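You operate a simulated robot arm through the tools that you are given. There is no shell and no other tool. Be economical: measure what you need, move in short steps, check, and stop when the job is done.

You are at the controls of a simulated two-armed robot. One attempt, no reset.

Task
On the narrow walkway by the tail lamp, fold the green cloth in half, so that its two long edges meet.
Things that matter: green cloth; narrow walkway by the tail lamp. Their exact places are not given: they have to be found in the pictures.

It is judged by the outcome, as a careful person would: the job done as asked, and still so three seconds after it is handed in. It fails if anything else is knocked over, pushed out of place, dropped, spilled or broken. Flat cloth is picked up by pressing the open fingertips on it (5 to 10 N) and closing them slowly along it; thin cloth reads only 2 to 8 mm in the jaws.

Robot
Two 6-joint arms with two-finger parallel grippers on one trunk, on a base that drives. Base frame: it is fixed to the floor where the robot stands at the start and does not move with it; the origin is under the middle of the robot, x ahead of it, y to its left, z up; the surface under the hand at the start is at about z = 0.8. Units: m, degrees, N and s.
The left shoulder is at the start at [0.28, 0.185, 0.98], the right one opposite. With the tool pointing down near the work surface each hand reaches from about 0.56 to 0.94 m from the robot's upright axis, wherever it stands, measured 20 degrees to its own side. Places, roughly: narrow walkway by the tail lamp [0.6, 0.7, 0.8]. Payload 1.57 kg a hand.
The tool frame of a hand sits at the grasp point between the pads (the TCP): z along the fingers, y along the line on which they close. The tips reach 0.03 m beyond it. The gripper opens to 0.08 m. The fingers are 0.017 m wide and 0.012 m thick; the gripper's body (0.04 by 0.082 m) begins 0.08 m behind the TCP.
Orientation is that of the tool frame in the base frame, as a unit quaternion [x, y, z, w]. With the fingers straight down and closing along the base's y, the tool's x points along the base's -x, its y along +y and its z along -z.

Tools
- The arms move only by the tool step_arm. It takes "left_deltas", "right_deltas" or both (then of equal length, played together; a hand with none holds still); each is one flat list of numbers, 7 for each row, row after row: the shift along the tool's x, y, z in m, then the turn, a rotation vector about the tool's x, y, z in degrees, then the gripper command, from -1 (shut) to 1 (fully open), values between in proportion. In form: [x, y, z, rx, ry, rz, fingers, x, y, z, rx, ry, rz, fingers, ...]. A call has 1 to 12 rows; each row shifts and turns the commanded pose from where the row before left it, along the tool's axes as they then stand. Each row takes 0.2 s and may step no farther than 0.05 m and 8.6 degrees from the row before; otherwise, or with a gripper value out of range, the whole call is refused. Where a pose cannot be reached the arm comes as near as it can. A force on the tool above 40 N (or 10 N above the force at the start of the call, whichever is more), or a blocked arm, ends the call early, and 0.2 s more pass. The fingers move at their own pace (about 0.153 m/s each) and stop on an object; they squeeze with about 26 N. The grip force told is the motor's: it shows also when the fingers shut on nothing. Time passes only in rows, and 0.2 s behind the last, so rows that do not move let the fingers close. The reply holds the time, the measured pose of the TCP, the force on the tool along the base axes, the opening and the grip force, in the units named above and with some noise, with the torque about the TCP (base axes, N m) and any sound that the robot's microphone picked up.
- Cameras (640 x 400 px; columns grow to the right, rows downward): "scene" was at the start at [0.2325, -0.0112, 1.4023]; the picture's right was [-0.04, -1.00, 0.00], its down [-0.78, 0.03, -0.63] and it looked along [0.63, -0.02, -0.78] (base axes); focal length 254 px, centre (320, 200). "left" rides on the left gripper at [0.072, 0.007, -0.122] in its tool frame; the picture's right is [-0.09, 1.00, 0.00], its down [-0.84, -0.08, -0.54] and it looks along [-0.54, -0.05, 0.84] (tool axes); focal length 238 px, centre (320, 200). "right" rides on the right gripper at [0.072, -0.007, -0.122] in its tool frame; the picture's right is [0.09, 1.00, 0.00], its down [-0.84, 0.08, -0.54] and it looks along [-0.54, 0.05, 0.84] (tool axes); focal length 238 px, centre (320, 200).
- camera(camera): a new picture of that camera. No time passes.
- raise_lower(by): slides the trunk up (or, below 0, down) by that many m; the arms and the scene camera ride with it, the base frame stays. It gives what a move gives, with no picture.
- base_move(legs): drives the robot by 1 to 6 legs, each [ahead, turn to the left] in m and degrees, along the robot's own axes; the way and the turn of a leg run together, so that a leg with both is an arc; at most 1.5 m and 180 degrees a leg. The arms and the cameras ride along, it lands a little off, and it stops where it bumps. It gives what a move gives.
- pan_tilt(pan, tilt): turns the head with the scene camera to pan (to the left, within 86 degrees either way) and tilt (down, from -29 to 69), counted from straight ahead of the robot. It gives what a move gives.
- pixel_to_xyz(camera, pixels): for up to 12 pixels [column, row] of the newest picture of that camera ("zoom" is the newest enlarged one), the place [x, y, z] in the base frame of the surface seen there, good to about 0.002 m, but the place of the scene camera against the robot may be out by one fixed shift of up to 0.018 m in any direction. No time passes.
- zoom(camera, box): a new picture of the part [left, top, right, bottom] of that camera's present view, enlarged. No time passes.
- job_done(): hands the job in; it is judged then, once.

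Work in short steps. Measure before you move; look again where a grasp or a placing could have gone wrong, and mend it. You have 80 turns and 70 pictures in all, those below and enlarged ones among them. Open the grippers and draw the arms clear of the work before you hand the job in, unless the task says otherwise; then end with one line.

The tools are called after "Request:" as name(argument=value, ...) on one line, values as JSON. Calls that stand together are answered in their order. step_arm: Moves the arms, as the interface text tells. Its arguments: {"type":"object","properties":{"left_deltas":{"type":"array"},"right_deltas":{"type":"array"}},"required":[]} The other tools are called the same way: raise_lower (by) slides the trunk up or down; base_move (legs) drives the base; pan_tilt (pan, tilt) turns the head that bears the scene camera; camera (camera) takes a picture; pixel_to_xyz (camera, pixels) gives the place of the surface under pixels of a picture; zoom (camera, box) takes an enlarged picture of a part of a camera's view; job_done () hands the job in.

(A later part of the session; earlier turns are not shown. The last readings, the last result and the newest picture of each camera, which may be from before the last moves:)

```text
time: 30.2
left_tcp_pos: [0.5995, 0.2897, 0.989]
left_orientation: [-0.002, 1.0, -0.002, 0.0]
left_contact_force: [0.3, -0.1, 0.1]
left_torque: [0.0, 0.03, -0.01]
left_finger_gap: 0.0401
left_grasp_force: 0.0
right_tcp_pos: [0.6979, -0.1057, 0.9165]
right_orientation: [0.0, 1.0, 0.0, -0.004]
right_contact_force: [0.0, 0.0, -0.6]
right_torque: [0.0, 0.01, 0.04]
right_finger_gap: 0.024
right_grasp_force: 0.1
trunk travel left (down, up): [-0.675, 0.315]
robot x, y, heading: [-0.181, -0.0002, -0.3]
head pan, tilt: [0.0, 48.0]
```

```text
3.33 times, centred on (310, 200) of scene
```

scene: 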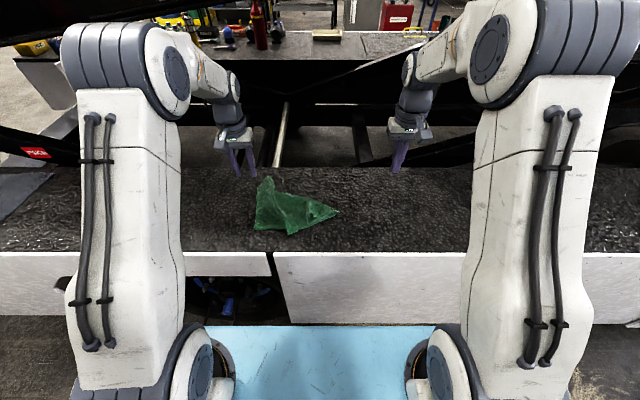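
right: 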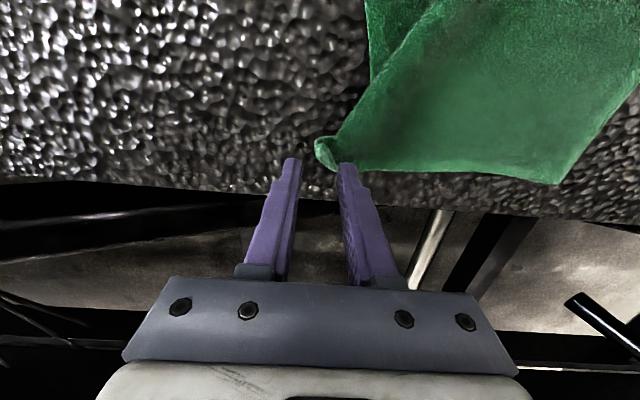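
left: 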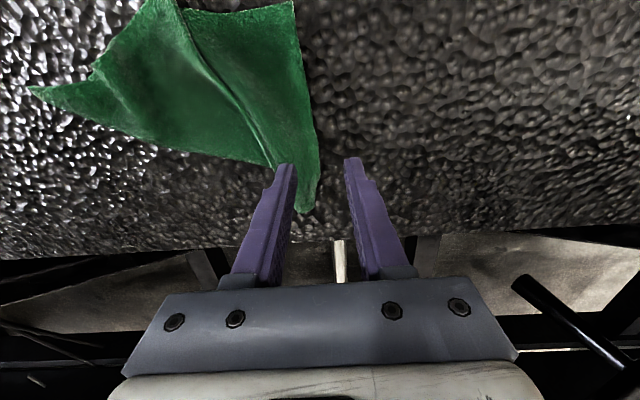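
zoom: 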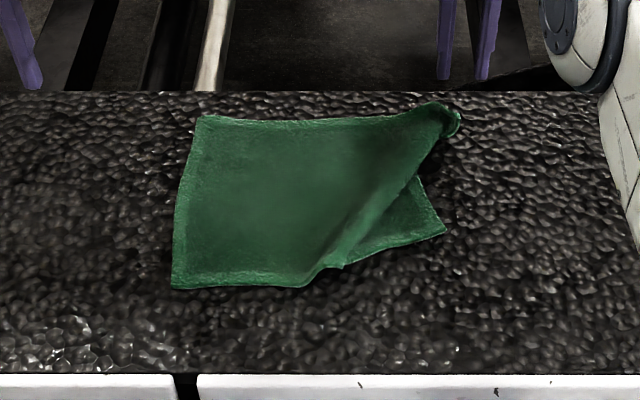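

A pleat runs from the far-right corner to the near edge; pulling the near-right corner (zoom (443,233)) outward should open it. I measure.

Request:
pixel_to_xyz(camera="zoom", pixels=[[440, 232], [420, 232], [342, 264], [302, 284], [176, 285], [202, 119], [455, 120], [415, 185]])

Request:
step_arm(right_deltas=[0.035, 0.003, 0, 0, 0, 0, -0.3, 0.035, 0.003, 0, 0, 0, 0, -0.3, 0.035, 0.003, 0, 0, 0, 0, -0.3, 0.035, 0.003, 0, 0, 0, 0, -0.3, 0.03, 0.003, 0, 0, 0, 0, -0.3])

Request:
camera(camera="right")

```text
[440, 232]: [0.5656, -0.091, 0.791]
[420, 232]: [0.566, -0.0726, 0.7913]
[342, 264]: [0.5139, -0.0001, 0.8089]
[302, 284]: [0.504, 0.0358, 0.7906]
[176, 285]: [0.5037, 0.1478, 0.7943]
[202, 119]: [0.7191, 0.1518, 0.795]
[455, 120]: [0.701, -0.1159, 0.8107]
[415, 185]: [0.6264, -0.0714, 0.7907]
```

```text
time: 31.4
left_tcp_pos: [0.6001, 0.2898, 0.9877]
left_orientation: [-0.002, 1.0, -0.003, -0.001]
left_contact_force: [0.6, 0.0, 0.1]
left_torque: [-0.04, 0.0, -0.01]
left_finger_gap: 0.0401
left_grasp_force: 0.0
right_tcp_pos: [0.5279, -0.0912, 0.9171]
right_orientation: [0.001, 1.0, 0.0, -0.004]
right_contact_force: [0.0, 0.2, -0.6]
right_torque: [-0.02, -0.02, 0.01]
right_finger_gap: 0.0279
right_grasp_force: 0.0
trunk travel left (down, up): [-0.675, 0.315]
robot x, y, heading: [-0.1816, -0.0033, -0.1]
head pan, tilt: [0.0, 48.0]
```

```text
38 pictures are left
```

right: 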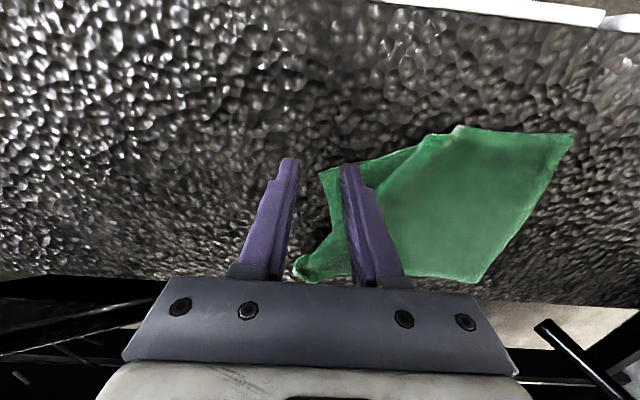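

Near-right corner at (322,172) in the right picture. I measure it, and bring the left hand (closed) over the left-middle of the cloth to pin it.

Request:
pixel_to_xyz(camera="right", pixels=[[323, 174], [332, 178], [420, 143], [432, 135], [462, 128], [572, 136], [300, 272], [478, 280]])

Request:
step_arm(left_deltas=[0, -0.036, 0.02, 0, 0, 0, -1, 0, -0.036, 0.02, 0, 0, 0, -1, 0, -0.036, 0.02, 0, 0, 0, -1, 0, -0.036, 0.025, 0, 0, 0, -1, 0, -0.036, 0.025, 0, 0, 0, -1, 0, 0, 0.035, 0, 0, 0, -1, 0, 0, 0.003, 0, 0, 0, -1])

```text
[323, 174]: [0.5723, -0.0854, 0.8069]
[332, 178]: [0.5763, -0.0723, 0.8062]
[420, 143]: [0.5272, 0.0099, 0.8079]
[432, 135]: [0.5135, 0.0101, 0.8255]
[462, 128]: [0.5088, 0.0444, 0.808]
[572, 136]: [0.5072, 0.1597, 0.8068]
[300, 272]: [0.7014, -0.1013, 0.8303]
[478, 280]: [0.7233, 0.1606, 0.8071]
```

```text
time: 33.0
left_tcp_pos: [0.6008, 0.109, 0.8413]
left_orientation: [-0.003, 1.0, -0.003, -0.001]
left_contact_force: [-1.0, 0.2, 0.5]
left_torque: [-0.02, -0.02, 0.03]
left_finger_gap: 0.0001
left_grasp_force: 21.8
right_tcp_pos: [0.5288, -0.0914, 0.9178]
right_orientation: [0.001, 1.0, 0.0, -0.004]
right_contact_force: [-0.1, -0.2, -0.9]
right_torque: [-0.04, 0.02, 0.02]
right_finger_gap: 0.0281
right_grasp_force: 0.1
trunk travel left (down, up): [-0.675, 0.315]
robot x, y, heading: [-0.181, 0.0014, 0.0]
head pan, tilt: [0.0, 48.0]
```

Corner at (0.572, −0.085). Right hand moves to (0.583, −0.063) and lowers close; the left presses lightly.

Request:
step_arm(left_deltas=[0, 0, 0.002, 0, 0, 0, -1, 0, 0, 0.002, 0, 0, 0, -1, 0, 0, 0.002, 0, 0, 0, -1, 0, 0, 0.001, 0, 0, 0, -1], right_deltas=[-0.027, 0.014, 0.025, 0, 0, 0, -0.4, -0.027, 0.014, 0.025, 0, 0, 0, -0.4, 0, 0, 0.024, 0, 0, 0, -0.4, 0, 0, 0.005, 0, 0, 0, -0.4])

Request:
camera(camera="right")

```text
time: 34.0
left_tcp_pos: [0.6006, 0.1088, 0.836]
left_orientation: [-0.002, 1.0, -0.003, 0.0]
left_contact_force: [0.3, -1.1, 1.0]
left_torque: [0.0, -0.04, -0.02]
left_finger_gap: 0.0
left_grasp_force: 21.3
right_tcp_pos: [0.5831, -0.0635, 0.8385]
right_orientation: [0.001, 1.0, 0.0, -0.003]
right_contact_force: [0.0, 0.1, 0.7]
right_torque: [0.03, 0.0, -0.01]
right_finger_gap: 0.0241
right_grasp_force: 0.1
trunk travel left (down, up): [-0.675, 0.315]
robot x, y, heading: [-0.1814, -0.0027, 0.0]
head pan, tilt: [0.0, 48.0]
```

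```text
37 pictures are left
```

right: 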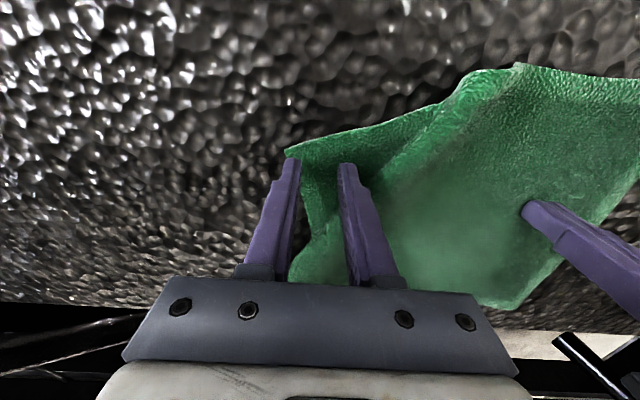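

Fingers are around the corner tissue. Lower the last millimetres with both.

Request:
step_arm(left_deltas=[0, 0, 0.002, 0, 0, 0, -1, 0, 0, 0.0015, 0, 0, 0, -1], right_deltas=[0, 0, 0.003, 0, 0, 0, -0.4, 0, 0, 0.002, 0, 0, 0, -0.4])

```text
time: 34.6
left_tcp_pos: [0.6015, 0.1087, 0.8324]
left_orientation: [-0.004, 1.0, -0.003, 0.001]
left_contact_force: [-1.9, 0.1, 9.3]
left_torque: [-0.03, 0.09, -0.01]
left_finger_gap: 0.0
left_grasp_force: 20.9
right_tcp_pos: [0.5822, -0.0631, 0.8347]
right_orientation: [0.0, 1.0, 0.0, -0.003]
right_contact_force: [0.5, -0.6, 2.4]
right_torque: [0.01, 0.01, 0.01]
right_finger_gap: 0.0239
right_grasp_force: 0.0
trunk travel left (down, up): [-0.675, 0.315]
robot x, y, heading: [-0.182, 0.0009, -0.2]
head pan, tilt: [0.0, 48.0]
```

Left pins at 9 N. Right lowers 1 mm more, closes slowly and lifts slightly.

Request:
step_arm(right_deltas=[0, 0, 0.001, 0, 0, 0, -0.4, 0, 0, 0, 0, 0, 0, -0.48, 0, 0, 0, 0, 0, 0, -0.56, 0, 0, 0, 0, 0, 0, -0.64, 0, 0, 0, 0, 0, 0, -0.72, 0, 0, 0, 0, 0, 0, -0.8, 0, 0, 0, 0, 0, 0, -0.88, 0, 0, 0, 0, 0, 0, -0.95, 0, 0, 0, 0, 0, 0, -1, 0, 0, 0, 0, 0, 0, -1, 0, 0, -0.008, 0, 0, 0, -1])

Request:
camera(camera="right")

```text
time: 37.0
left_tcp_pos: [0.6009, 0.1082, 0.8321]
left_orientation: [-0.002, 1.0, -0.003, 0.001]
left_contact_force: [2.8, 0.1, 18.7]
left_torque: [0.06, -0.06, -0.04]
left_finger_gap: 0.0002
left_grasp_force: 21.6
right_tcp_pos: [0.5816, -0.063, 0.8417]
right_orientation: [0.001, 1.0, 0.0, -0.004]
right_contact_force: [-0.6, 0.0, -0.4]
right_torque: [0.01, 0.01, 0.0]
right_finger_gap: 0.0035
right_grasp_force: 24.9
trunk travel left (down, up): [-0.675, 0.315]
robot x, y, heading: [-0.1811, -0.0003, -0.3]
head pan, tilt: [0.0, 48.0]
```

```text
36 pictures are left
```

right: 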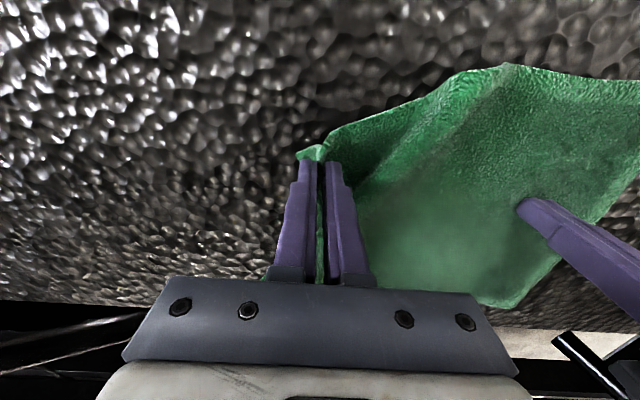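

Held. I pull the near-right corner outward to about (0.522, −0.115), low above the surface.

Request:
step_arm(right_deltas=[0.012, -0.01, -0.008, 0, 0, 0, -1, 0.012, -0.011, 0, 0, 0, 0, -1, 0.012, -0.011, 0, 0, 0, 0, -1, 0.012, -0.011, 0, 0, 0, 0, -1, 0.011, -0.009, 0.004, 0, 0, 0, -1])

Request:
camera(camera="right")

Request:
zoom(camera="scene", box=[220, 140, 400, 260])

```text
time: 38.2
left_tcp_pos: [0.5998, 0.1083, 0.8329]
left_orientation: [-0.003, 1.0, -0.003, 0.001]
left_contact_force: [3.8, 0.1, 20.6]
left_torque: [0.01, -0.13, 0.01]
left_finger_gap: 0.0
left_grasp_force: 21.1
right_tcp_pos: [0.5222, -0.1146, 0.8462]
right_orientation: [0.0, 1.0, 0.0, -0.002]
right_contact_force: [0.6, 1.4, -0.3]
right_torque: [0.01, -0.03, 0.01]
right_finger_gap: 0.0041
right_grasp_force: 24.4
trunk travel left (down, up): [-0.675, 0.315]
robot x, y, heading: [-0.181, 0.0011, -0.1]
head pan, tilt: [0.0, 48.0]
```

```text
35 pictures are left
```

right: 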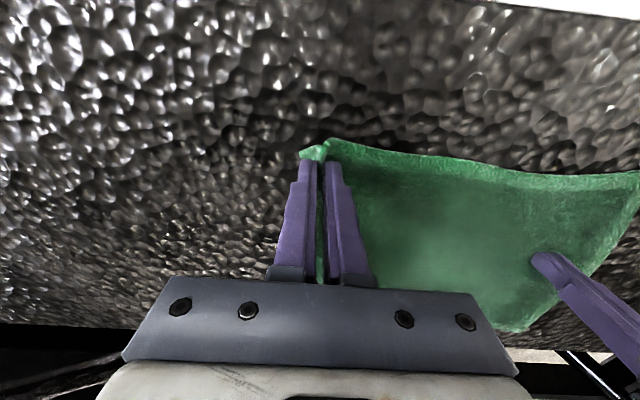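

```text
3.33 times, centred on (310, 200) of scene
```

zoom: 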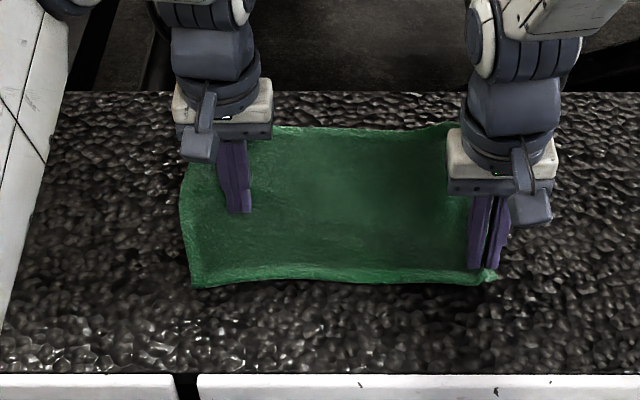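

The cloth is flat again. I lower and release the right corner, and raise both hands clear.

Request:
step_arm(right_deltas=[0, 0, 0.006, 0, 0, 0, -1, 0, 0, 0.004, 0, 0, 0, -1, 0, 0, 0, 0, 0, 0, -0.8, 0, 0, 0, 0, 0, 0, -0.6, 0, 0, -0.01, 0, 0, 0, -0.5, 0, 0, -0.03, 0, 0, 0, -0.4, 0, 0, -0.04, 0, 0, 0, -0.4, 0, -0.03, -0.03, 0, 0, 0, -0.4, 0, -0.03, 0, 0, 0, 0, -0.4], left_deltas=[0, 0, 0, 0, 0, 0, -1, 0, 0, 0, 0, 0, 0, -1, 0, 0, 0, 0, 0, 0, -1, 0, 0, 0, 0, 0, 0, -1, 0, 0, -0.01, 0, 0, 0, -1, 0, 0, -0.03, 0, 0, 0, -0.8, 0, 0, -0.04, 0, 0, 0, -0.6, 0, 0.03, -0.03, 0, 0, 0, -0.4, 0, 0.03, 0, 0, 0, 0, -0.4])

Request:
camera(camera="left")

Request:
camera(camera="right")

Request:
zoom(camera="scene", box=[220, 140, 400, 260])

```text
time: 40.2
left_tcp_pos: [0.601, 0.1711, 0.9411]
left_orientation: [-0.002, 1.0, -0.002, 0.0]
left_contact_force: [0.0, -0.4, -0.9]
left_torque: [0.0, 0.0, 0.0]
left_finger_gap: 0.0241
left_grasp_force: 0.0
right_tcp_pos: [0.5239, -0.1757, 0.9464]
right_orientation: [0.0, 1.0, 0.0, -0.004]
right_contact_force: [-0.1, 0.1, 0.3]
right_torque: [-0.01, -0.02, -0.02]
right_finger_gap: 0.0241
right_grasp_force: 0.1
trunk travel left (down, up): [-0.675, 0.315]
robot x, y, heading: [-0.1819, 0.0009, -0.1]
head pan, tilt: [0.0, 48.0]
```

```text
33 pictures are left
```

left: 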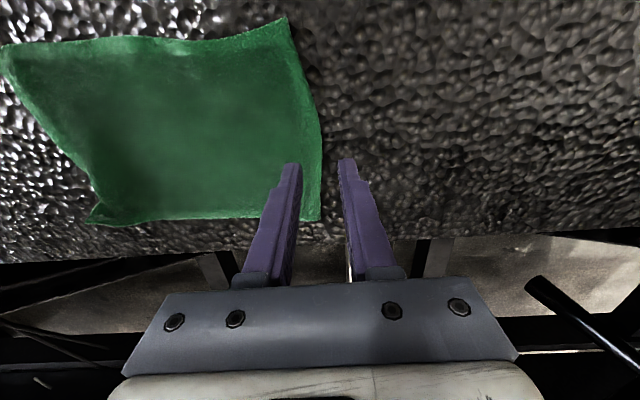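

```text
32 pictures are left
```

right: 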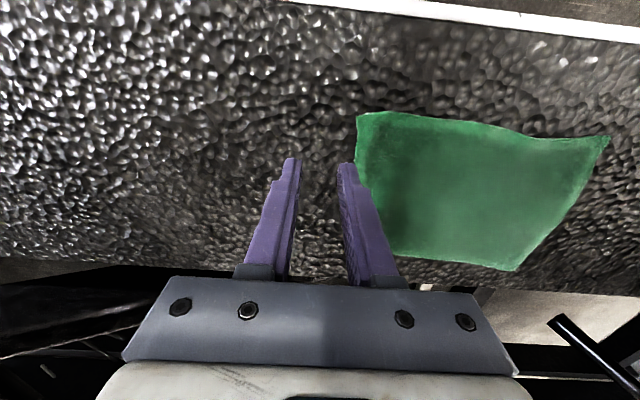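

```text
3.33 times, centred on (310, 200) of scene
```

zoom: 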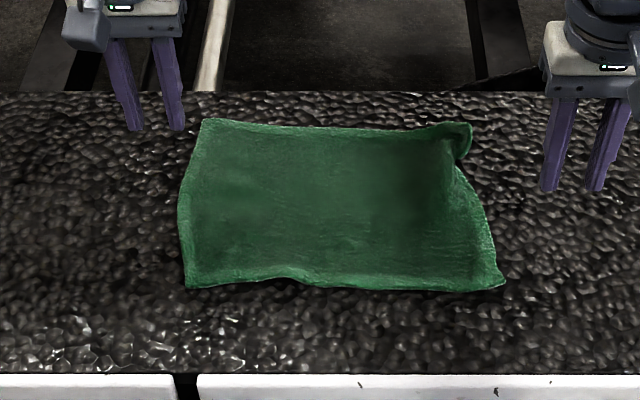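

The cloth is flat, with a slight curl at the far-right corner. I measure all corners for the new grasp.

Request:
pixel_to_xyz(camera="left", pixels=[[318, 216], [285, 24], [92, 220], [5, 52], [250, 217], [150, 219], [100, 190], [97, 208], [110, 215]])

Request:
pixel_to_xyz(camera="right", pixels=[[360, 116], [606, 138], [514, 268], [440, 122], [520, 135]])

Request:
pixel_to_xyz(camera="zoom", pixels=[[467, 124], [455, 135], [465, 150], [440, 130], [502, 285], [190, 285], [207, 121], [340, 128]])

Request:
step_arm(right_deltas=[-0.04, 0, 0, 0, 0, 0, -0.4, -0.04, 0, 0, 0, 0, 0, -0.4, -0.04, 0.015, 0, 0, 0, 0, -0.4, -0.03, 0.02, 0, 0, 0, 0, -0.4, -0.015, 0.04, 0, 0, 0, 0, -0.4])

Request:
camera(camera="right")

```text
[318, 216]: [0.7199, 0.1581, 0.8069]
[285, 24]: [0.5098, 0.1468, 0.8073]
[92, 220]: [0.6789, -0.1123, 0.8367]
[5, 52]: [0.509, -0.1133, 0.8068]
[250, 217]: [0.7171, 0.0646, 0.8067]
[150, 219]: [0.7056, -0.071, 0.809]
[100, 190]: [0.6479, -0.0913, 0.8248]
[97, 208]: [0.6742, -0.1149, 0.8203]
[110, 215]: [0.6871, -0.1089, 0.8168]
```

```text
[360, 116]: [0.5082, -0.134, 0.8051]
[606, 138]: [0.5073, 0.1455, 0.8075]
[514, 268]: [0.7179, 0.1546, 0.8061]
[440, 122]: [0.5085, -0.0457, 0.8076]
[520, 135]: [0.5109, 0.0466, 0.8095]
```

```text
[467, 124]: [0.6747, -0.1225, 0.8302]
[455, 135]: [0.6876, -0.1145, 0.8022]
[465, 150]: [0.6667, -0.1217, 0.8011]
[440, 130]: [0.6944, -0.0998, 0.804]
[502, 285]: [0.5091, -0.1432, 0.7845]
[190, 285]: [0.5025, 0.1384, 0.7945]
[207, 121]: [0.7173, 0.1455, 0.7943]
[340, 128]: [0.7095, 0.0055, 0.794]
```

```text
time: 41.4
left_tcp_pos: [0.6013, 0.1691, 0.9411]
left_orientation: [-0.003, 1.0, -0.003, 0.0]
left_contact_force: [1.0, 0.2, 0.4]
left_torque: [0.0, -0.01, -0.01]
left_finger_gap: 0.024
left_grasp_force: 0.1
right_tcp_pos: [0.6892, -0.1008, 0.943]
right_orientation: [0.001, 1.0, 0.0, -0.004]
right_contact_force: [0.0, 0.1, 0.1]
right_torque: [0.03, -0.02, 0.01]
right_finger_gap: 0.0239
right_grasp_force: 0.1
trunk travel left (down, up): [-0.675, 0.315]
robot x, y, heading: [-0.1807, 0.0018, -0.3]
head pan, tilt: [0.0, 48.0]
```

```text
30 pictures are left
```

right: 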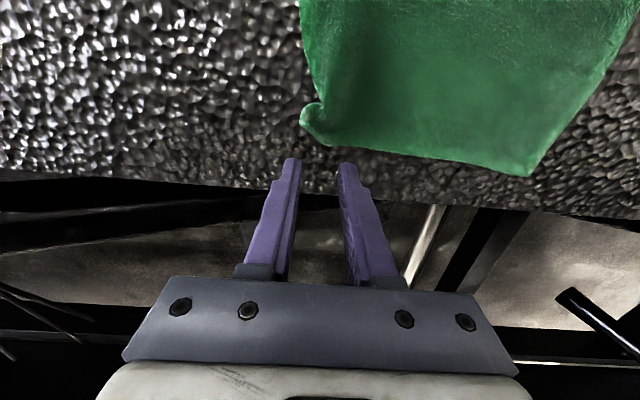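

Request:
zoom(camera="right", box=[270, 60, 430, 160])

Request:
pixel_to_xyz(camera="right", pixels=[[303, 115], [310, 135], [330, 142], [345, 145], [380, 150], [318, 105], [330, 120], [350, 130], [310, 118]])

```text
4.00 times, centred on (350, 110) of right
```

zoom: 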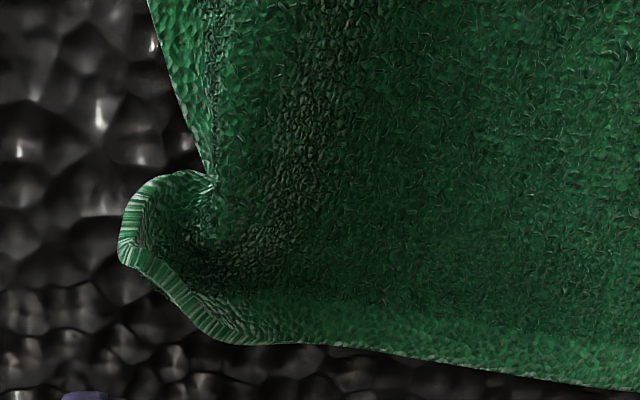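

```text
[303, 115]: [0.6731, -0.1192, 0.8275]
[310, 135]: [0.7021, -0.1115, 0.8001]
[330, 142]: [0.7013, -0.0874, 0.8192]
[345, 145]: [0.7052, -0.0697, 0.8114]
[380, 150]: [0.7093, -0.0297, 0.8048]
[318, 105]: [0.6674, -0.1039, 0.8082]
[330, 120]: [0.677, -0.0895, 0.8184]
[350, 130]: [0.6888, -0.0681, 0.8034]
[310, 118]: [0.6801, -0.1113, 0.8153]
```

The far-right corner curls up near y −0.11. I'll grip the far edge at left (0.706, 0.128) and right (0.690, −0.076), lowering both hands to just above contact.

Request:
step_arm(left_deltas=[-0.0262, -0.0102, 0.01, 0, 0, 0, -0.2, -0.0262, -0.0102, 0.02, 0, 0, 0, -0.2, -0.0262, -0.0102, 0.03, 0, 0, 0, -0.2, -0.0262, -0.0102, 0.03, 0, 0, 0, -0.2, 0, 0, 0.01, 0, 0, 0, -0.2], right_deltas=[0, 0.00625, 0.01, 0, 0, 0, -0.2, 0, 0.00625, 0.02, 0, 0, 0, -0.2, 0, 0.00625, 0.03, 0, 0, 0, -0.2, 0, 0.00625, 0.028, 0, 0, 0, -0.2, 0, 0, 0.01, 0, 0, 0, -0.2])

Request:
camera(camera="right")

Request:
camera(camera="left")

```text
time: 42.6
left_tcp_pos: [0.705, 0.1289, 0.8409]
left_orientation: [-0.003, 1.0, -0.003, -0.001]
left_contact_force: [-0.9, -0.2, 1.2]
left_torque: [0.0, 0.02, -0.02]
left_finger_gap: 0.0318
left_grasp_force: 0.0
right_tcp_pos: [0.6884, -0.0752, 0.8453]
right_orientation: [0.0, 1.0, 0.0, -0.003]
right_contact_force: [0.7, 0.2, 0.4]
right_torque: [0.0, 0.01, 0.0]
right_finger_gap: 0.0321
right_grasp_force: 0.0
trunk travel left (down, up): [-0.675, 0.315]
robot x, y, heading: [-0.1834, -0.0013, -0.2]
head pan, tilt: [0.0, 48.0]
```

```text
28 pictures are left
```

right: 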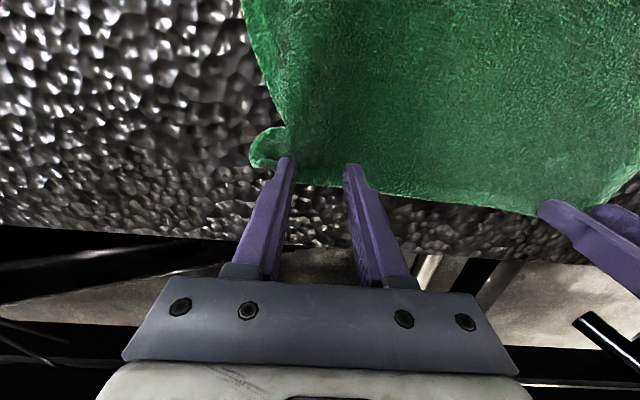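

```text
27 pictures are left
```

left: 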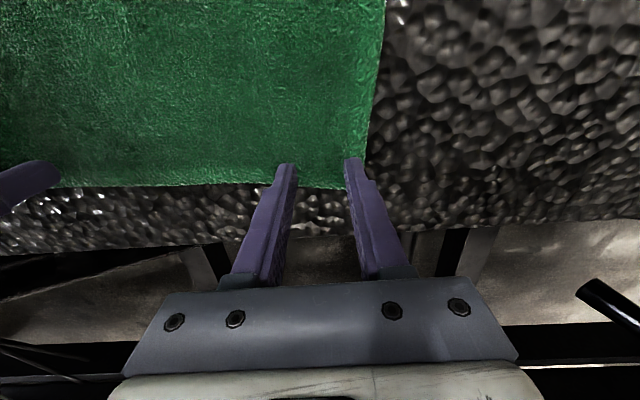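

Both well placed on the far edge. Lower to light contact.

Request:
step_arm(left_deltas=[0, 0, 0.003, 0, 0, 0, -0.2, 0, 0, 0.003, 0, 0, 0, -0.2, 0, 0, 0.0015, 0, 0, 0, -0.2], right_deltas=[0, 0, 0.004, 0, 0, 0, -0.2, 0, 0, 0.004, 0, 0, 0, -0.2, 0, 0, 0.0025, 0, 0, 0, -0.2])

```text
time: 43.4
left_tcp_pos: [0.7049, 0.129, 0.8348]
left_orientation: [-0.003, 1.0, -0.002, 0.0]
left_contact_force: [-0.4, -0.7, 1.8]
left_torque: [-0.02, 0.03, -0.03]
left_finger_gap: 0.0316
left_grasp_force: 0.0
right_tcp_pos: [0.6889, -0.0752, 0.8363]
right_orientation: [0.0, 1.0, 0.0, -0.004]
right_contact_force: [0.0, 1.2, 0.9]
right_torque: [0.02, -0.03, -0.01]
right_finger_gap: 0.0309
right_grasp_force: 0.0
trunk travel left (down, up): [-0.675, 0.315]
robot x, y, heading: [-0.1832, 0.0007, 0.1]
head pan, tilt: [0.0, 48.0]
```

Request:
step_arm(left_deltas=[0, 0, 0.001, 0, 0, 0, -0.2], right_deltas=[0, 0, 0.0025, 0, 0, 0, -0.2])

```text
time: 43.8
left_tcp_pos: [0.706, 0.1299, 0.8336]
left_orientation: [-0.002, 1.0, -0.002, 0.0]
left_contact_force: [-1.7, -0.3, 4.5]
left_torque: [0.01, 0.03, 0.03]
left_finger_gap: 0.0319
left_grasp_force: 0.0
right_tcp_pos: [0.6882, -0.0753, 0.8351]
right_orientation: [-0.001, 1.0, 0.0, -0.003]
right_contact_force: [-0.9, 1.7, 5.0]
right_torque: [-0.05, -0.02, 0.03]
right_finger_gap: 0.031
right_grasp_force: 0.1
trunk travel left (down, up): [-0.675, 0.315]
robot x, y, heading: [-0.1797, 0.0019, 0.1]
head pan, tilt: [0.0, 48.0]
```

Both at ~5 N. Press 0.5 mm more and close slowly, then relax inward slightly and lift 2 cm.

Request:
step_arm(left_deltas=[0, 0, 0.0006, 0, 0, 0, -0.2, 0, 0, 0, 0, 0, 0, -0.3, 0, 0, 0, 0, 0, 0, -0.4, 0, 0, 0, 0, 0, 0, -0.5, 0, 0, 0, 0, 0, 0, -0.6, 0, 0, 0, 0, 0, 0, -0.7, 0, 0, 0, 0, 0, 0, -0.8, 0, 0, 0, 0, 0, 0, -0.9, 0, 0, 0, 0, 0, 0, -1, 0, 0, 0, 0, 0, 0, -1, 0, -0.003, -0.008, 0, 0, 0, -1, 0, -0.004, -0.012, 0, 0, 0, -1], right_deltas=[0, 0, 0.0006, 0, 0, 0, -0.2, 0, 0, 0, 0, 0, 0, -0.3, 0, 0, 0, 0, 0, 0, -0.4, 0, 0, 0, 0, 0, 0, -0.5, 0, 0, 0, 0, 0, 0, -0.6, 0, 0, 0, 0, 0, 0, -0.7, 0, 0, 0, 0, 0, 0, -0.8, 0, 0, 0, 0, 0, 0, -0.9, 0, 0, 0, 0, 0, 0, -1, 0, 0, 0, 0, 0, 0, -1, 0, 0.003, -0.008, 0, 0, 0, -1, 0, 0.003, -0.012, 0, 0, 0, -1])

Request:
camera(camera="right")

Request:
camera(camera="left")

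```text
time: 46.4
left_tcp_pos: [0.7057, 0.1231, 0.8527]
left_orientation: [-0.002, 1.0, -0.002, -0.001]
left_contact_force: [-0.1, 0.0, -1.0]
left_torque: [-0.01, 0.01, 0.04]
left_finger_gap: 0.0037
left_grasp_force: 24.4
right_tcp_pos: [0.6878, -0.0692, 0.852]
right_orientation: [0.001, 1.0, -0.001, -0.004]
right_contact_force: [0.9, -0.2, -0.3]
right_torque: [-0.06, -0.01, 0.0]
right_finger_gap: 0.0035
right_grasp_force: 24.4
trunk travel left (down, up): [-0.675, 0.315]
robot x, y, heading: [-0.181, 0.0017, -0.3]
head pan, tilt: [0.0, 48.0]
```

```text
26 pictures are left
```

right: 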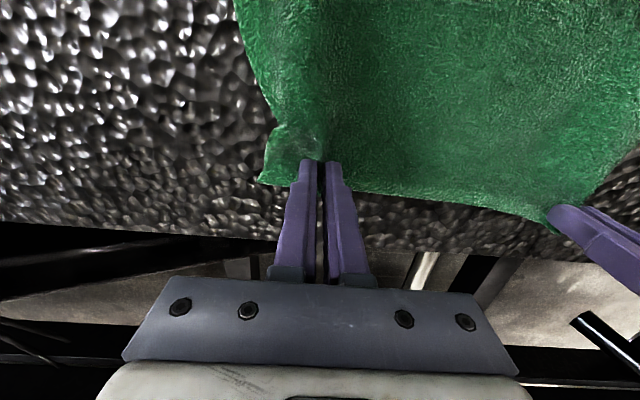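

```text
25 pictures are left
```

left: 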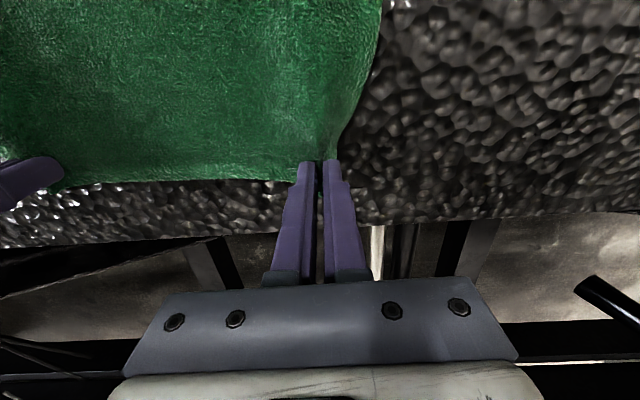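

Both grips hold (3.6 mm) and the curl has gone. I carry the edge up and over with the tools kept vertical (reachable), first to just past halfway.

Request:
step_arm(left_deltas=[0.0117, -0.0008, -0.019, 0, 0, 0, -1, 0.011, -0.0008, -0.016, 0, 0, 0, -1, 0.018, -0.0008, -0.012, 0, 0, 0, -1, 0.022, -0.0008, -0.008, 0, 0, 0, -1, 0.025, -0.0008, -0.004, 0, 0, 0, -1, 0.024, -0.0008, 0.002, 0, 0, 0, -1], right_deltas=[0.0106, -0.0013, -0.019, 0, 0, 0, -1, 0.01, -0.0013, -0.016, 0, 0, 0, -1, 0.0164, -0.0013, -0.012, 0, 0, 0, -1, 0.02, -0.0013, -0.008, 0, 0, 0, -1, 0.0228, -0.0013, -0.004, 0, 0, 0, -1, 0.0218, -0.0013, 0.002, 0, 0, 0, -1])

Request:
zoom(camera="scene", box=[220, 140, 400, 260])

```text
time: 47.8
left_tcp_pos: [0.5944, 0.1178, 0.9098]
left_orientation: [-0.003, 1.0, -0.002, 0.0]
left_contact_force: [-1.9, -0.5, -0.5]
left_torque: [-0.05, -0.02, 0.03]
left_finger_gap: 0.0039
left_grasp_force: 24.3
right_tcp_pos: [0.5875, -0.0759, 0.9105]
right_orientation: [0.001, 1.0, 0.0, -0.004]
right_contact_force: [0.7, 0.5, -0.4]
right_torque: [0.0, -0.01, 0.01]
right_finger_gap: 0.0037
right_grasp_force: 24.3
trunk travel left (down, up): [-0.675, 0.315]
robot x, y, heading: [-0.1833, -0.0006, -0.1]
head pan, tilt: [0.0, 48.0]
```

```text
3.33 times, centred on (310, 200) of scene
```

zoom: 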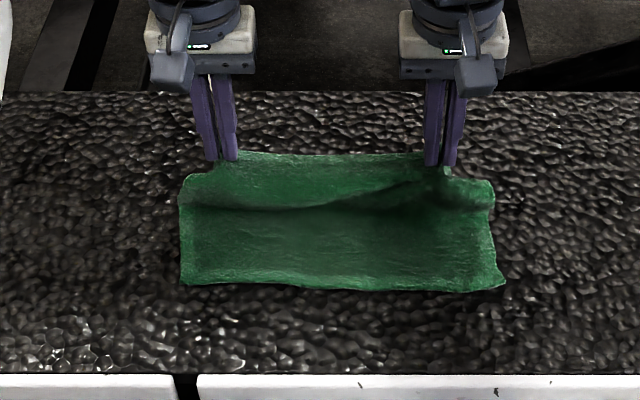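

Going well; the near half hasn't moved. Continue down toward the near edge.

Request:
step_arm(left_deltas=[0.023, -0.0008, 0.008, 0, 0, 0, -1, 0.02, -0.0008, 0.014, 0, 0, 0, -1, 0.015, -0.0008, 0.016, 0, 0, 0, -1, 0.009, -0.0008, 0.017, 0, 0, 0, -1], right_deltas=[0.021, -0.0015, 0.008, 0, 0, 0, -1, 0.0182, -0.0015, 0.014, 0, 0, 0, -1, 0.0137, -0.0015, 0.016, 0, 0, 0, -1, 0.0082, -0.0015, 0.017, 0, 0, 0, -1])

Request:
zoom(camera="scene", box=[220, 140, 400, 260])

Request:
camera(camera="left")

Request:
camera(camera="right")

```text
time: 48.8
left_tcp_pos: [0.5271, 0.1122, 0.8542]
left_orientation: [-0.003, 1.0, -0.003, 0.0]
left_contact_force: [-0.1, -0.2, 0.1]
left_torque: [0.02, -0.03, -0.01]
left_finger_gap: 0.0035
left_grasp_force: 24.3
right_tcp_pos: [0.5256, -0.082, 0.8557]
right_orientation: [0.0, 1.0, 0.0, -0.003]
right_contact_force: [0.9, -0.1, 0.7]
right_torque: [-0.02, 0.03, 0.01]
right_finger_gap: 0.0038
right_grasp_force: 24.7
trunk travel left (down, up): [-0.675, 0.315]
robot x, y, heading: [-0.1815, -0.0005, -0.2]
head pan, tilt: [0.0, 48.0]
```

```text
3.33 times, centred on (310, 200) of scene
```

zoom: 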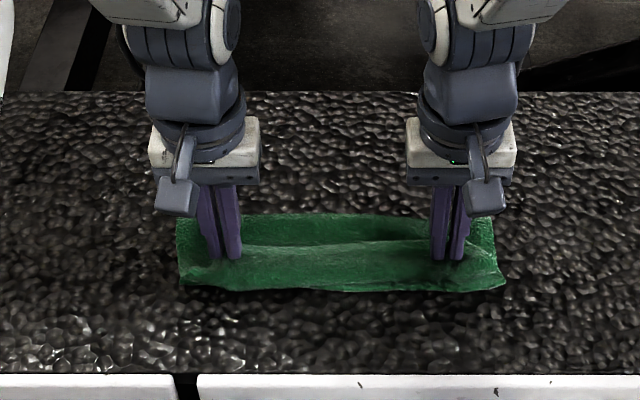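

```text
22 pictures are left
```

left: 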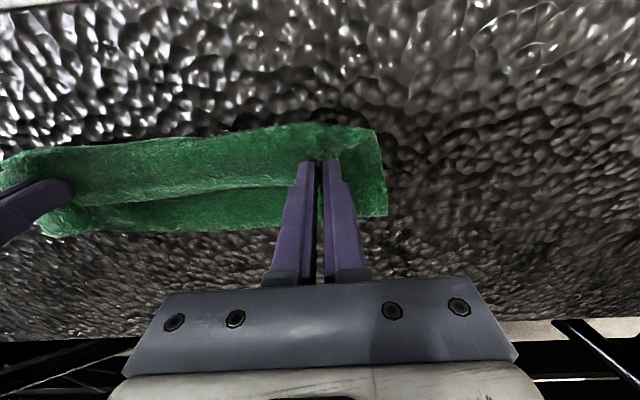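

```text
21 pictures are left
```

right: 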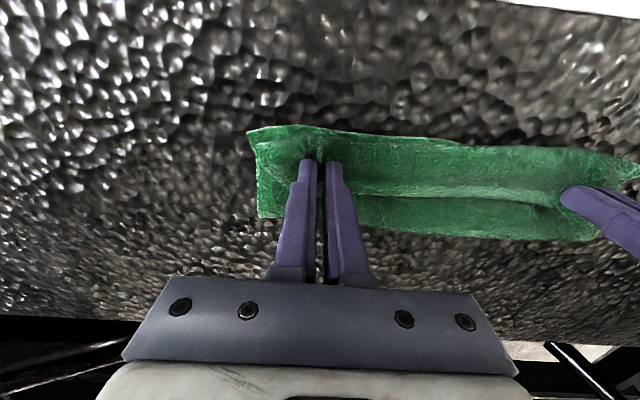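

The far edge now sits over the near edge. I look closely at the edge alignment before releasing.

Request:
zoom(camera="left", box=[0, 100, 400, 250])

Request:
zoom(camera="right", box=[230, 100, 640, 254])

```text
1.60 times, centred on (200, 175) of left
```

zoom: 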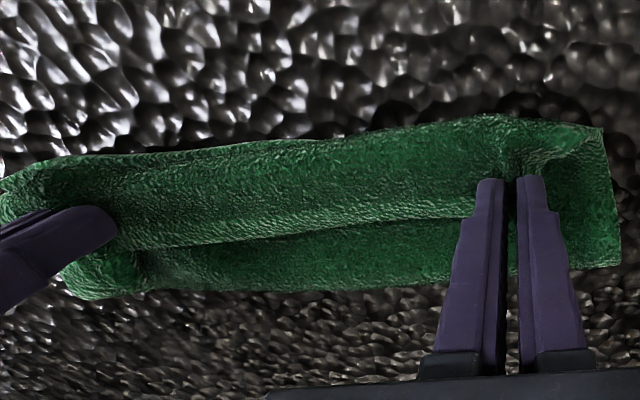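

```text
1.56 times, centred on (435, 177) of right
```

zoom: 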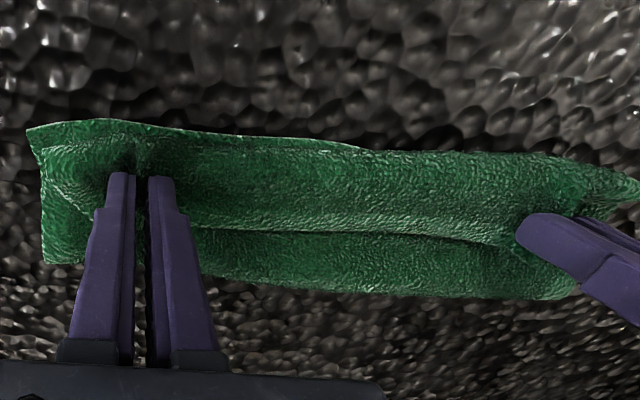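

Aligned well. I lower 8 mm, open the fingers slowly just enough, and rise straight up.

Request:
step_arm(left_deltas=[0.001, 0, 0.006, 0, 0, 0, -1, 0, 0, 0.004, 0, 0, 0, -1, 0, 0, 0, 0, 0, 0, -0.85, 0, 0, 0, 0, 0, 0, -0.7, 0, 0, 0, 0, 0, 0, -0.6, 0, 0, -0.008, 0, 0, 0, -0.6, 0, 0, -0.015, 0, 0, 0, -0.6, 0, 0, -0.03, 0, 0, 0, -0.6, 0, 0, -0.04, 0, 0, 0, -0.6], right_deltas=[0.001, 0, 0.006, 0, 0, 0, -1, 0, 0, 0.005, 0, 0, 0, -1, 0, 0, 0, 0, 0, 0, -0.85, 0, 0, 0, 0, 0, 0, -0.7, 0, 0, 0, 0, 0, 0, -0.6, 0, 0, -0.008, 0, 0, 0, -0.6, 0, 0, -0.015, 0, 0, 0, -0.6, 0, 0, -0.03, 0, 0, 0, -0.6, 0, 0, -0.04, 0, 0, 0, -0.6])

Request:
camera(camera="left")

Request:
camera(camera="right")

```text
time: 50.8
left_tcp_pos: [0.5266, 0.1135, 0.9376]
left_orientation: [-0.002, 1.0, -0.003, 0.0]
left_contact_force: [0.1, 0.0, 0.7]
left_torque: [0.01, 0.03, 0.0]
left_finger_gap: 0.016
left_grasp_force: 0.1
right_tcp_pos: [0.5261, -0.0839, 0.9373]
right_orientation: [-0.001, 1.0, 0.001, -0.004]
right_contact_force: [0.2, 0.6, -0.9]
right_torque: [0.0, 0.04, -0.03]
right_finger_gap: 0.0161
right_grasp_force: 0.1
trunk travel left (down, up): [-0.675, 0.315]
robot x, y, heading: [-0.184, 0.0025, -0.0]
head pan, tilt: [0.0, 48.0]
```

```text
18 pictures are left
```

left: 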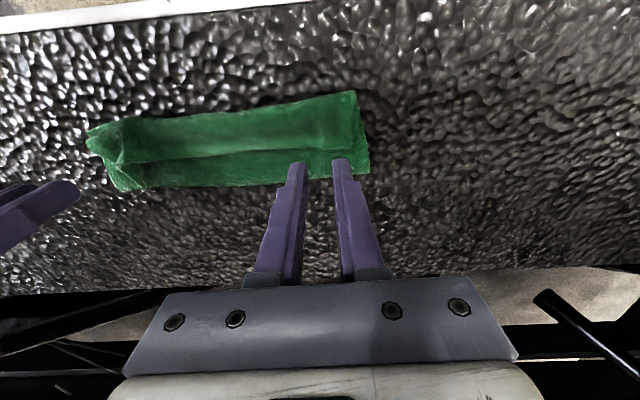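

```text
17 pictures are left
```

right: 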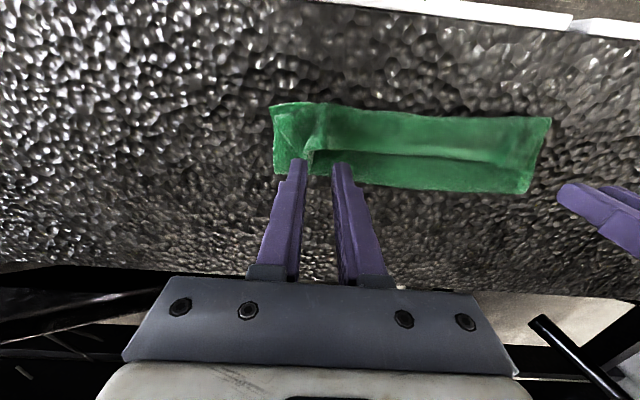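

Left end lies well; the right end looks puckered. I zoom in on it.

Request:
zoom(camera="right", box=[250, 80, 410, 200])

Request:
zoom(camera="left", box=[70, 80, 390, 200])

Request:
pixel_to_xyz(camera="right", pixels=[[274, 106], [318, 110], [312, 135], [290, 140], [276, 165], [380, 115], [450, 118], [548, 120], [540, 150], [450, 135], [450, 158], [380, 145]])

```text
3.33 times, centred on (330, 140) of right
```

zoom: 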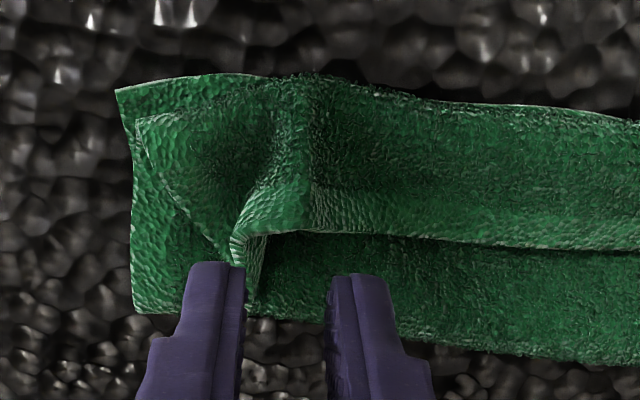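

```text
2.00 times, centred on (230, 140) of left
```

zoom: 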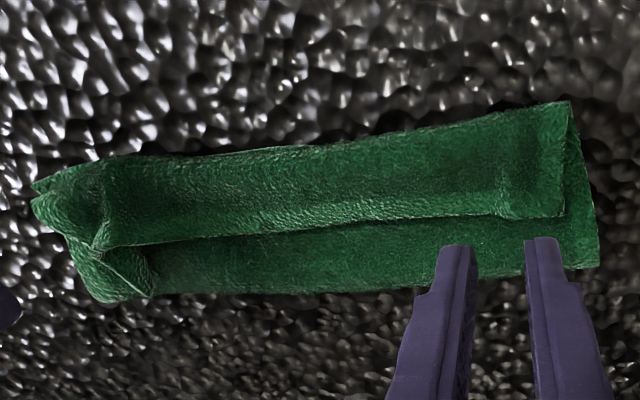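

```text
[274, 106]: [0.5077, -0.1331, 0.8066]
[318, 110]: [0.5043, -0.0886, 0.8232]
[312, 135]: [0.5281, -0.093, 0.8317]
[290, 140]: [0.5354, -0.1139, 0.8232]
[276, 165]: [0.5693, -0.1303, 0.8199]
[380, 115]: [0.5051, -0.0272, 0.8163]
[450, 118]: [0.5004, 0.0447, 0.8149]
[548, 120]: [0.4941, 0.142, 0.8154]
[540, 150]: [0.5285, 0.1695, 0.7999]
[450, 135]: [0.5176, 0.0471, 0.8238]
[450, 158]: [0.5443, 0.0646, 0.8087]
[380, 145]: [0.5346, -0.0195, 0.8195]
```

The released edge has curled back on itself: its rim lies on top at x≈0.535 facing away, because the fingers stayed vertical. I'll re-grip that rim, reopen, and fold again with pitched fingers; for that I need more room, so I back the base off another 0.09 m, hands going back over the rim.

Request:
base_move(legs=[[-0.09, 0]])

Request:
step_arm(left_deltas=[-0.045, 0, 0, 0, 0, 0, -0.3, -0.045, 0, 0, 0, 0, 0, -0.3, -0.005, 0, 0, 0, 0, 0, -0.3], right_deltas=[-0.045, 0, 0, 0, 0, 0, -0.3, -0.045, 0, 0, 0, 0, 0, -0.3, -0.005, 0, 0, 0, 0, 0, -0.3])

Request:
camera(camera="right")

Request:
camera(camera="left")

```text
time: 51.9
left_tcp_pos: [0.436, 0.1134, 0.9375]
left_orientation: [-0.002, 1.0, -0.003, 0.0]
left_contact_force: [-0.3, 0.4, 0.1]
left_torque: [0.0, 0.01, 0.03]
left_finger_gap: 0.0159
left_grasp_force: 0.1
right_tcp_pos: [0.4358, -0.0843, 0.9383]
right_orientation: [0.001, 1.0, 0.0, -0.003]
right_contact_force: [-0.6, -0.1, -0.3]
right_torque: [-0.01, 0.05, 0.01]
right_finger_gap: 0.0156
right_grasp_force: 0.0
trunk travel left (down, up): [-0.675, 0.315]
robot x, y, heading: [-0.2726, -0.0011, -0.1]
head pan, tilt: [0.0, 48.0]
```

```text
time: 52.7
left_tcp_pos: [0.5312, 0.114, 0.9371]
left_orientation: [-0.002, 1.0, -0.002, -0.001]
left_contact_force: [-0.8, -0.8, -0.2]
left_torque: [-0.01, 0.01, -0.02]
left_finger_gap: 0.0281
left_grasp_force: 0.1
right_tcp_pos: [0.5316, -0.0844, 0.937]
right_orientation: [0.001, 1.0, 0.0, -0.004]
right_contact_force: [-0.3, 0.5, 0.0]
right_torque: [-0.01, 0.01, 0.0]
right_finger_gap: 0.0281
right_grasp_force: 0.1
trunk travel left (down, up): [-0.675, 0.315]
robot x, y, heading: [-0.2729, -0.0025, -0.2]
head pan, tilt: [0.0, 48.0]
```

```text
14 pictures are left
```

right: 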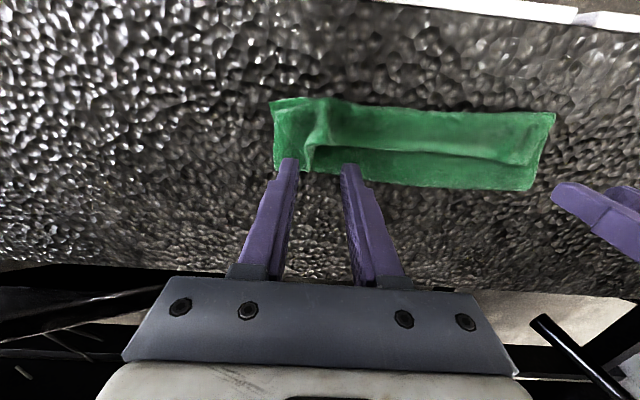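

```text
13 pictures are left
```

left: 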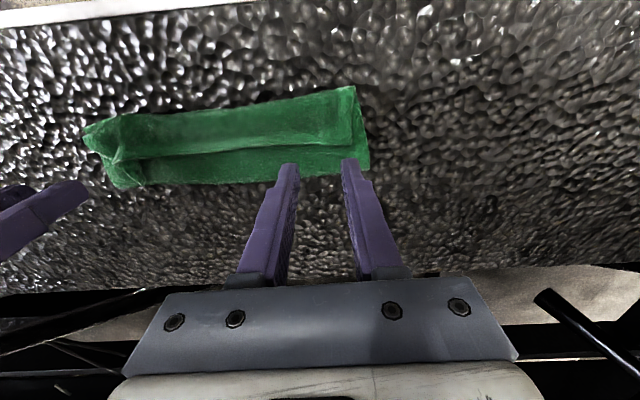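

I measure the rim line on both sides (no picture cost).

Request:
pixel_to_xyz(camera="right", pixels=[[325, 138], [325, 142], [325, 147], [325, 153], [345, 140], [345, 145], [345, 150], [345, 157], [300, 150], [420, 145], [420, 152], [420, 160]])

Request:
pixel_to_xyz(camera="left", pixels=[[320, 135], [320, 141], [320, 146], [320, 152], [345, 138], [345, 146], [345, 152], [352, 120], [280, 140], [280, 147], [280, 153], [280, 160]])

Request:
pixel_to_xyz(camera="left", pixels=[[320, 98], [320, 110], [320, 122], [320, 165], [320, 172], [200, 150], [200, 160], [200, 178], [350, 90], [366, 160], [360, 100]])

```text
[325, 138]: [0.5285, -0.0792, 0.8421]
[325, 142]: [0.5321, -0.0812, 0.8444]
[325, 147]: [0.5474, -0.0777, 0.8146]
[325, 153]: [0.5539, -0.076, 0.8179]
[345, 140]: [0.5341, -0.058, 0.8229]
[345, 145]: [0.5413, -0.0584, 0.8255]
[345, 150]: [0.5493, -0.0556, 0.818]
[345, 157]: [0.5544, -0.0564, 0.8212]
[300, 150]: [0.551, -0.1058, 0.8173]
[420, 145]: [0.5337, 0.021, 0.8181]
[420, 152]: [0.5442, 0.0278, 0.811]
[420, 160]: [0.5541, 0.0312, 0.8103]
```

```text
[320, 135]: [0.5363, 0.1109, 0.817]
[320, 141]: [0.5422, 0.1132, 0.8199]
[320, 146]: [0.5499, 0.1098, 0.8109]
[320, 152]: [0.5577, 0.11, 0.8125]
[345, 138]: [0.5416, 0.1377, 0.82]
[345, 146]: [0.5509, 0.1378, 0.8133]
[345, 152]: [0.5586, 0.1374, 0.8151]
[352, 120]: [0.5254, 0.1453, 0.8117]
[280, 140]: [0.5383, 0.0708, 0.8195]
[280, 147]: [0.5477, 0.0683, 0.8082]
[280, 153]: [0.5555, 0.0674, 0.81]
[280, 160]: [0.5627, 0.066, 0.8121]
```

```text
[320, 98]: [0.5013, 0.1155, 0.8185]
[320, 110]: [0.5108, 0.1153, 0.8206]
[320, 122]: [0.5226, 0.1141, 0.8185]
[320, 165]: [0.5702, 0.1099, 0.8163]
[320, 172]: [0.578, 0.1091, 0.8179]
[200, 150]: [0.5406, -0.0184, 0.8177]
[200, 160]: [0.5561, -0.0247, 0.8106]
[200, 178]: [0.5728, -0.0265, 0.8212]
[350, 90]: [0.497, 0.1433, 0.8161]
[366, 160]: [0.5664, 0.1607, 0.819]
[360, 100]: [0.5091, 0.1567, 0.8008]
```

Rim at x≈0.543 (left, z≈0.82) and a standing pucker at (0.532, −0.081, 0.844) on the right. I lower the hands over those points with ~28 mm openings.

Request:
step_arm(left_deltas=[-0.004, 0.003, 0.03, 0, 0, 0, -0.2, 0, 0, 0.03, 0, 0, 0, -0.2, 0, 0, 0.022, 0, 0, 0, -0.2], right_deltas=[-0.001, 0.004, 0.03, 0, 0, 0, -0.2, 0, 0, 0.03, 0, 0, 0, -0.2, 0, 0, 0.022, 0, 0, 0, -0.2])

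Request:
step_arm(left_deltas=[0, 0, 0.003, 0, 0, 0, -0.2, 0, 0, 0.003, 0, 0, 0, -0.2], right_deltas=[0, 0, 0.003, 0, 0, 0, -0.2, 0, 0, 0.003, 0, 0, 0, -0.2])

```text
time: 53.5
left_tcp_pos: [0.5336, 0.1154, 0.8562]
left_orientation: [-0.002, 1.0, -0.002, -0.001]
left_contact_force: [0.8, -0.6, 0.2]
left_torque: [0.03, -0.03, -0.01]
left_finger_gap: 0.0319
left_grasp_force: 0.2
right_tcp_pos: [0.531, -0.0796, 0.8553]
right_orientation: [0.001, 1.0, 0.0, -0.003]
right_contact_force: [0.1, -0.1, 0.6]
right_torque: [-0.01, 0.03, 0.02]
right_finger_gap: 0.032
right_grasp_force: 0.0
trunk travel left (down, up): [-0.675, 0.315]
robot x, y, heading: [-0.274, 0.0011, 0.1]
head pan, tilt: [0.0, 48.0]
```

```text
time: 54.1
left_tcp_pos: [0.5351, 0.1159, 0.8496]
left_orientation: [-0.003, 1.0, -0.003, 0.0]
left_contact_force: [0.1, 0.2, -0.1]
left_torque: [0.0, 0.02, 0.0]
left_finger_gap: 0.0319
left_grasp_force: 0.0
right_tcp_pos: [0.5288, -0.0799, 0.8496]
right_orientation: [0.001, 1.0, 0.0, -0.004]
right_contact_force: [-0.6, 0.5, 0.3]
right_torque: [-0.01, -0.02, 0.02]
right_finger_gap: 0.032
right_grasp_force: 0.1
trunk travel left (down, up): [-0.675, 0.315]
robot x, y, heading: [-0.2706, -0.0003, 0.1]
head pan, tilt: [0.0, 48.0]
```

Keep lowering in 2 mm steps, watching force.

Request:
step_arm(left_deltas=[0, 0, 0.002, 0, 0, 0, -0.2, 0, 0, 0.002, 0, 0, 0, -0.2], right_deltas=[0, 0, 0.002, 0, 0, 0, -0.2, 0, 0, 0.002, 0, 0, 0, -0.2])

Request:
step_arm(left_deltas=[0, 0, 0.002, 0, 0, 0, -0.2], right_deltas=[0, 0, 0.001, 0, 0, 0, -0.2])

```text
time: 54.7
left_tcp_pos: [0.5352, 0.1172, 0.846]
left_orientation: [-0.003, 1.0, -0.002, 0.0]
left_contact_force: [0.7, -0.1, 0.5]
left_torque: [-0.05, -0.01, 0.03]
left_finger_gap: 0.0319
left_grasp_force: 0.2
right_tcp_pos: [0.53, -0.0798, 0.8458]
right_orientation: [0.001, 1.0, 0.0, -0.003]
right_contact_force: [0.5, -0.5, 1.2]
right_torque: [0.0, 0.01, 0.0]
right_finger_gap: 0.0321
right_grasp_force: 0.1
trunk travel left (down, up): [-0.675, 0.315]
robot x, y, heading: [-0.2737, 0.001, -0.0]
head pan, tilt: [0.0, 48.0]
```

```text
time: 55.1
left_tcp_pos: [0.5354, 0.1156, 0.8429]
left_orientation: [-0.003, 1.0, -0.003, 0.001]
left_contact_force: [-0.2, 0.3, 0.7]
left_torque: [0.01, 0.0, -0.01]
left_finger_gap: 0.032
left_grasp_force: 0.0
right_tcp_pos: [0.5296, -0.0812, 0.8433]
right_orientation: [0.001, 1.0, -0.001, -0.004]
right_contact_force: [-0.4, -0.4, 0.2]
right_torque: [-0.01, 0.01, 0.0]
right_finger_gap: 0.032
right_grasp_force: 0.0
trunk travel left (down, up): [-0.675, 0.315]
robot x, y, heading: [-0.2737, 0.003, -0.0]
head pan, tilt: [0.0, 48.0]
```

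Request:
step_arm(left_deltas=[0, 0, 0.002, 0, 0, 0, -0.2, 0, 0, 0.0015, 0, 0, 0, -0.2], right_deltas=[0, 0, 0.002, 0, 0, 0, -0.2, 0, 0, 0.001, 0, 0, 0, -0.2])

```text
time: 55.7
left_tcp_pos: [0.5338, 0.1164, 0.8411]
left_orientation: [-0.002, 1.0, -0.003, 0.0]
left_contact_force: [0.4, 0.2, 2.8]
left_torque: [0.02, -0.01, -0.01]
left_finger_gap: 0.0321
left_grasp_force: 0.0
right_tcp_pos: [0.5311, -0.0814, 0.8415]
right_orientation: [0.002, 1.0, 0.0, -0.003]
right_contact_force: [-0.6, 0.3, 1.7]
right_torque: [0.0, 0.02, 0.01]
right_finger_gap: 0.0318
right_grasp_force: 0.1
trunk travel left (down, up): [-0.675, 0.315]
robot x, y, heading: [-0.2704, 0.0004, 0.3]
head pan, tilt: [0.0, 48.0]
```

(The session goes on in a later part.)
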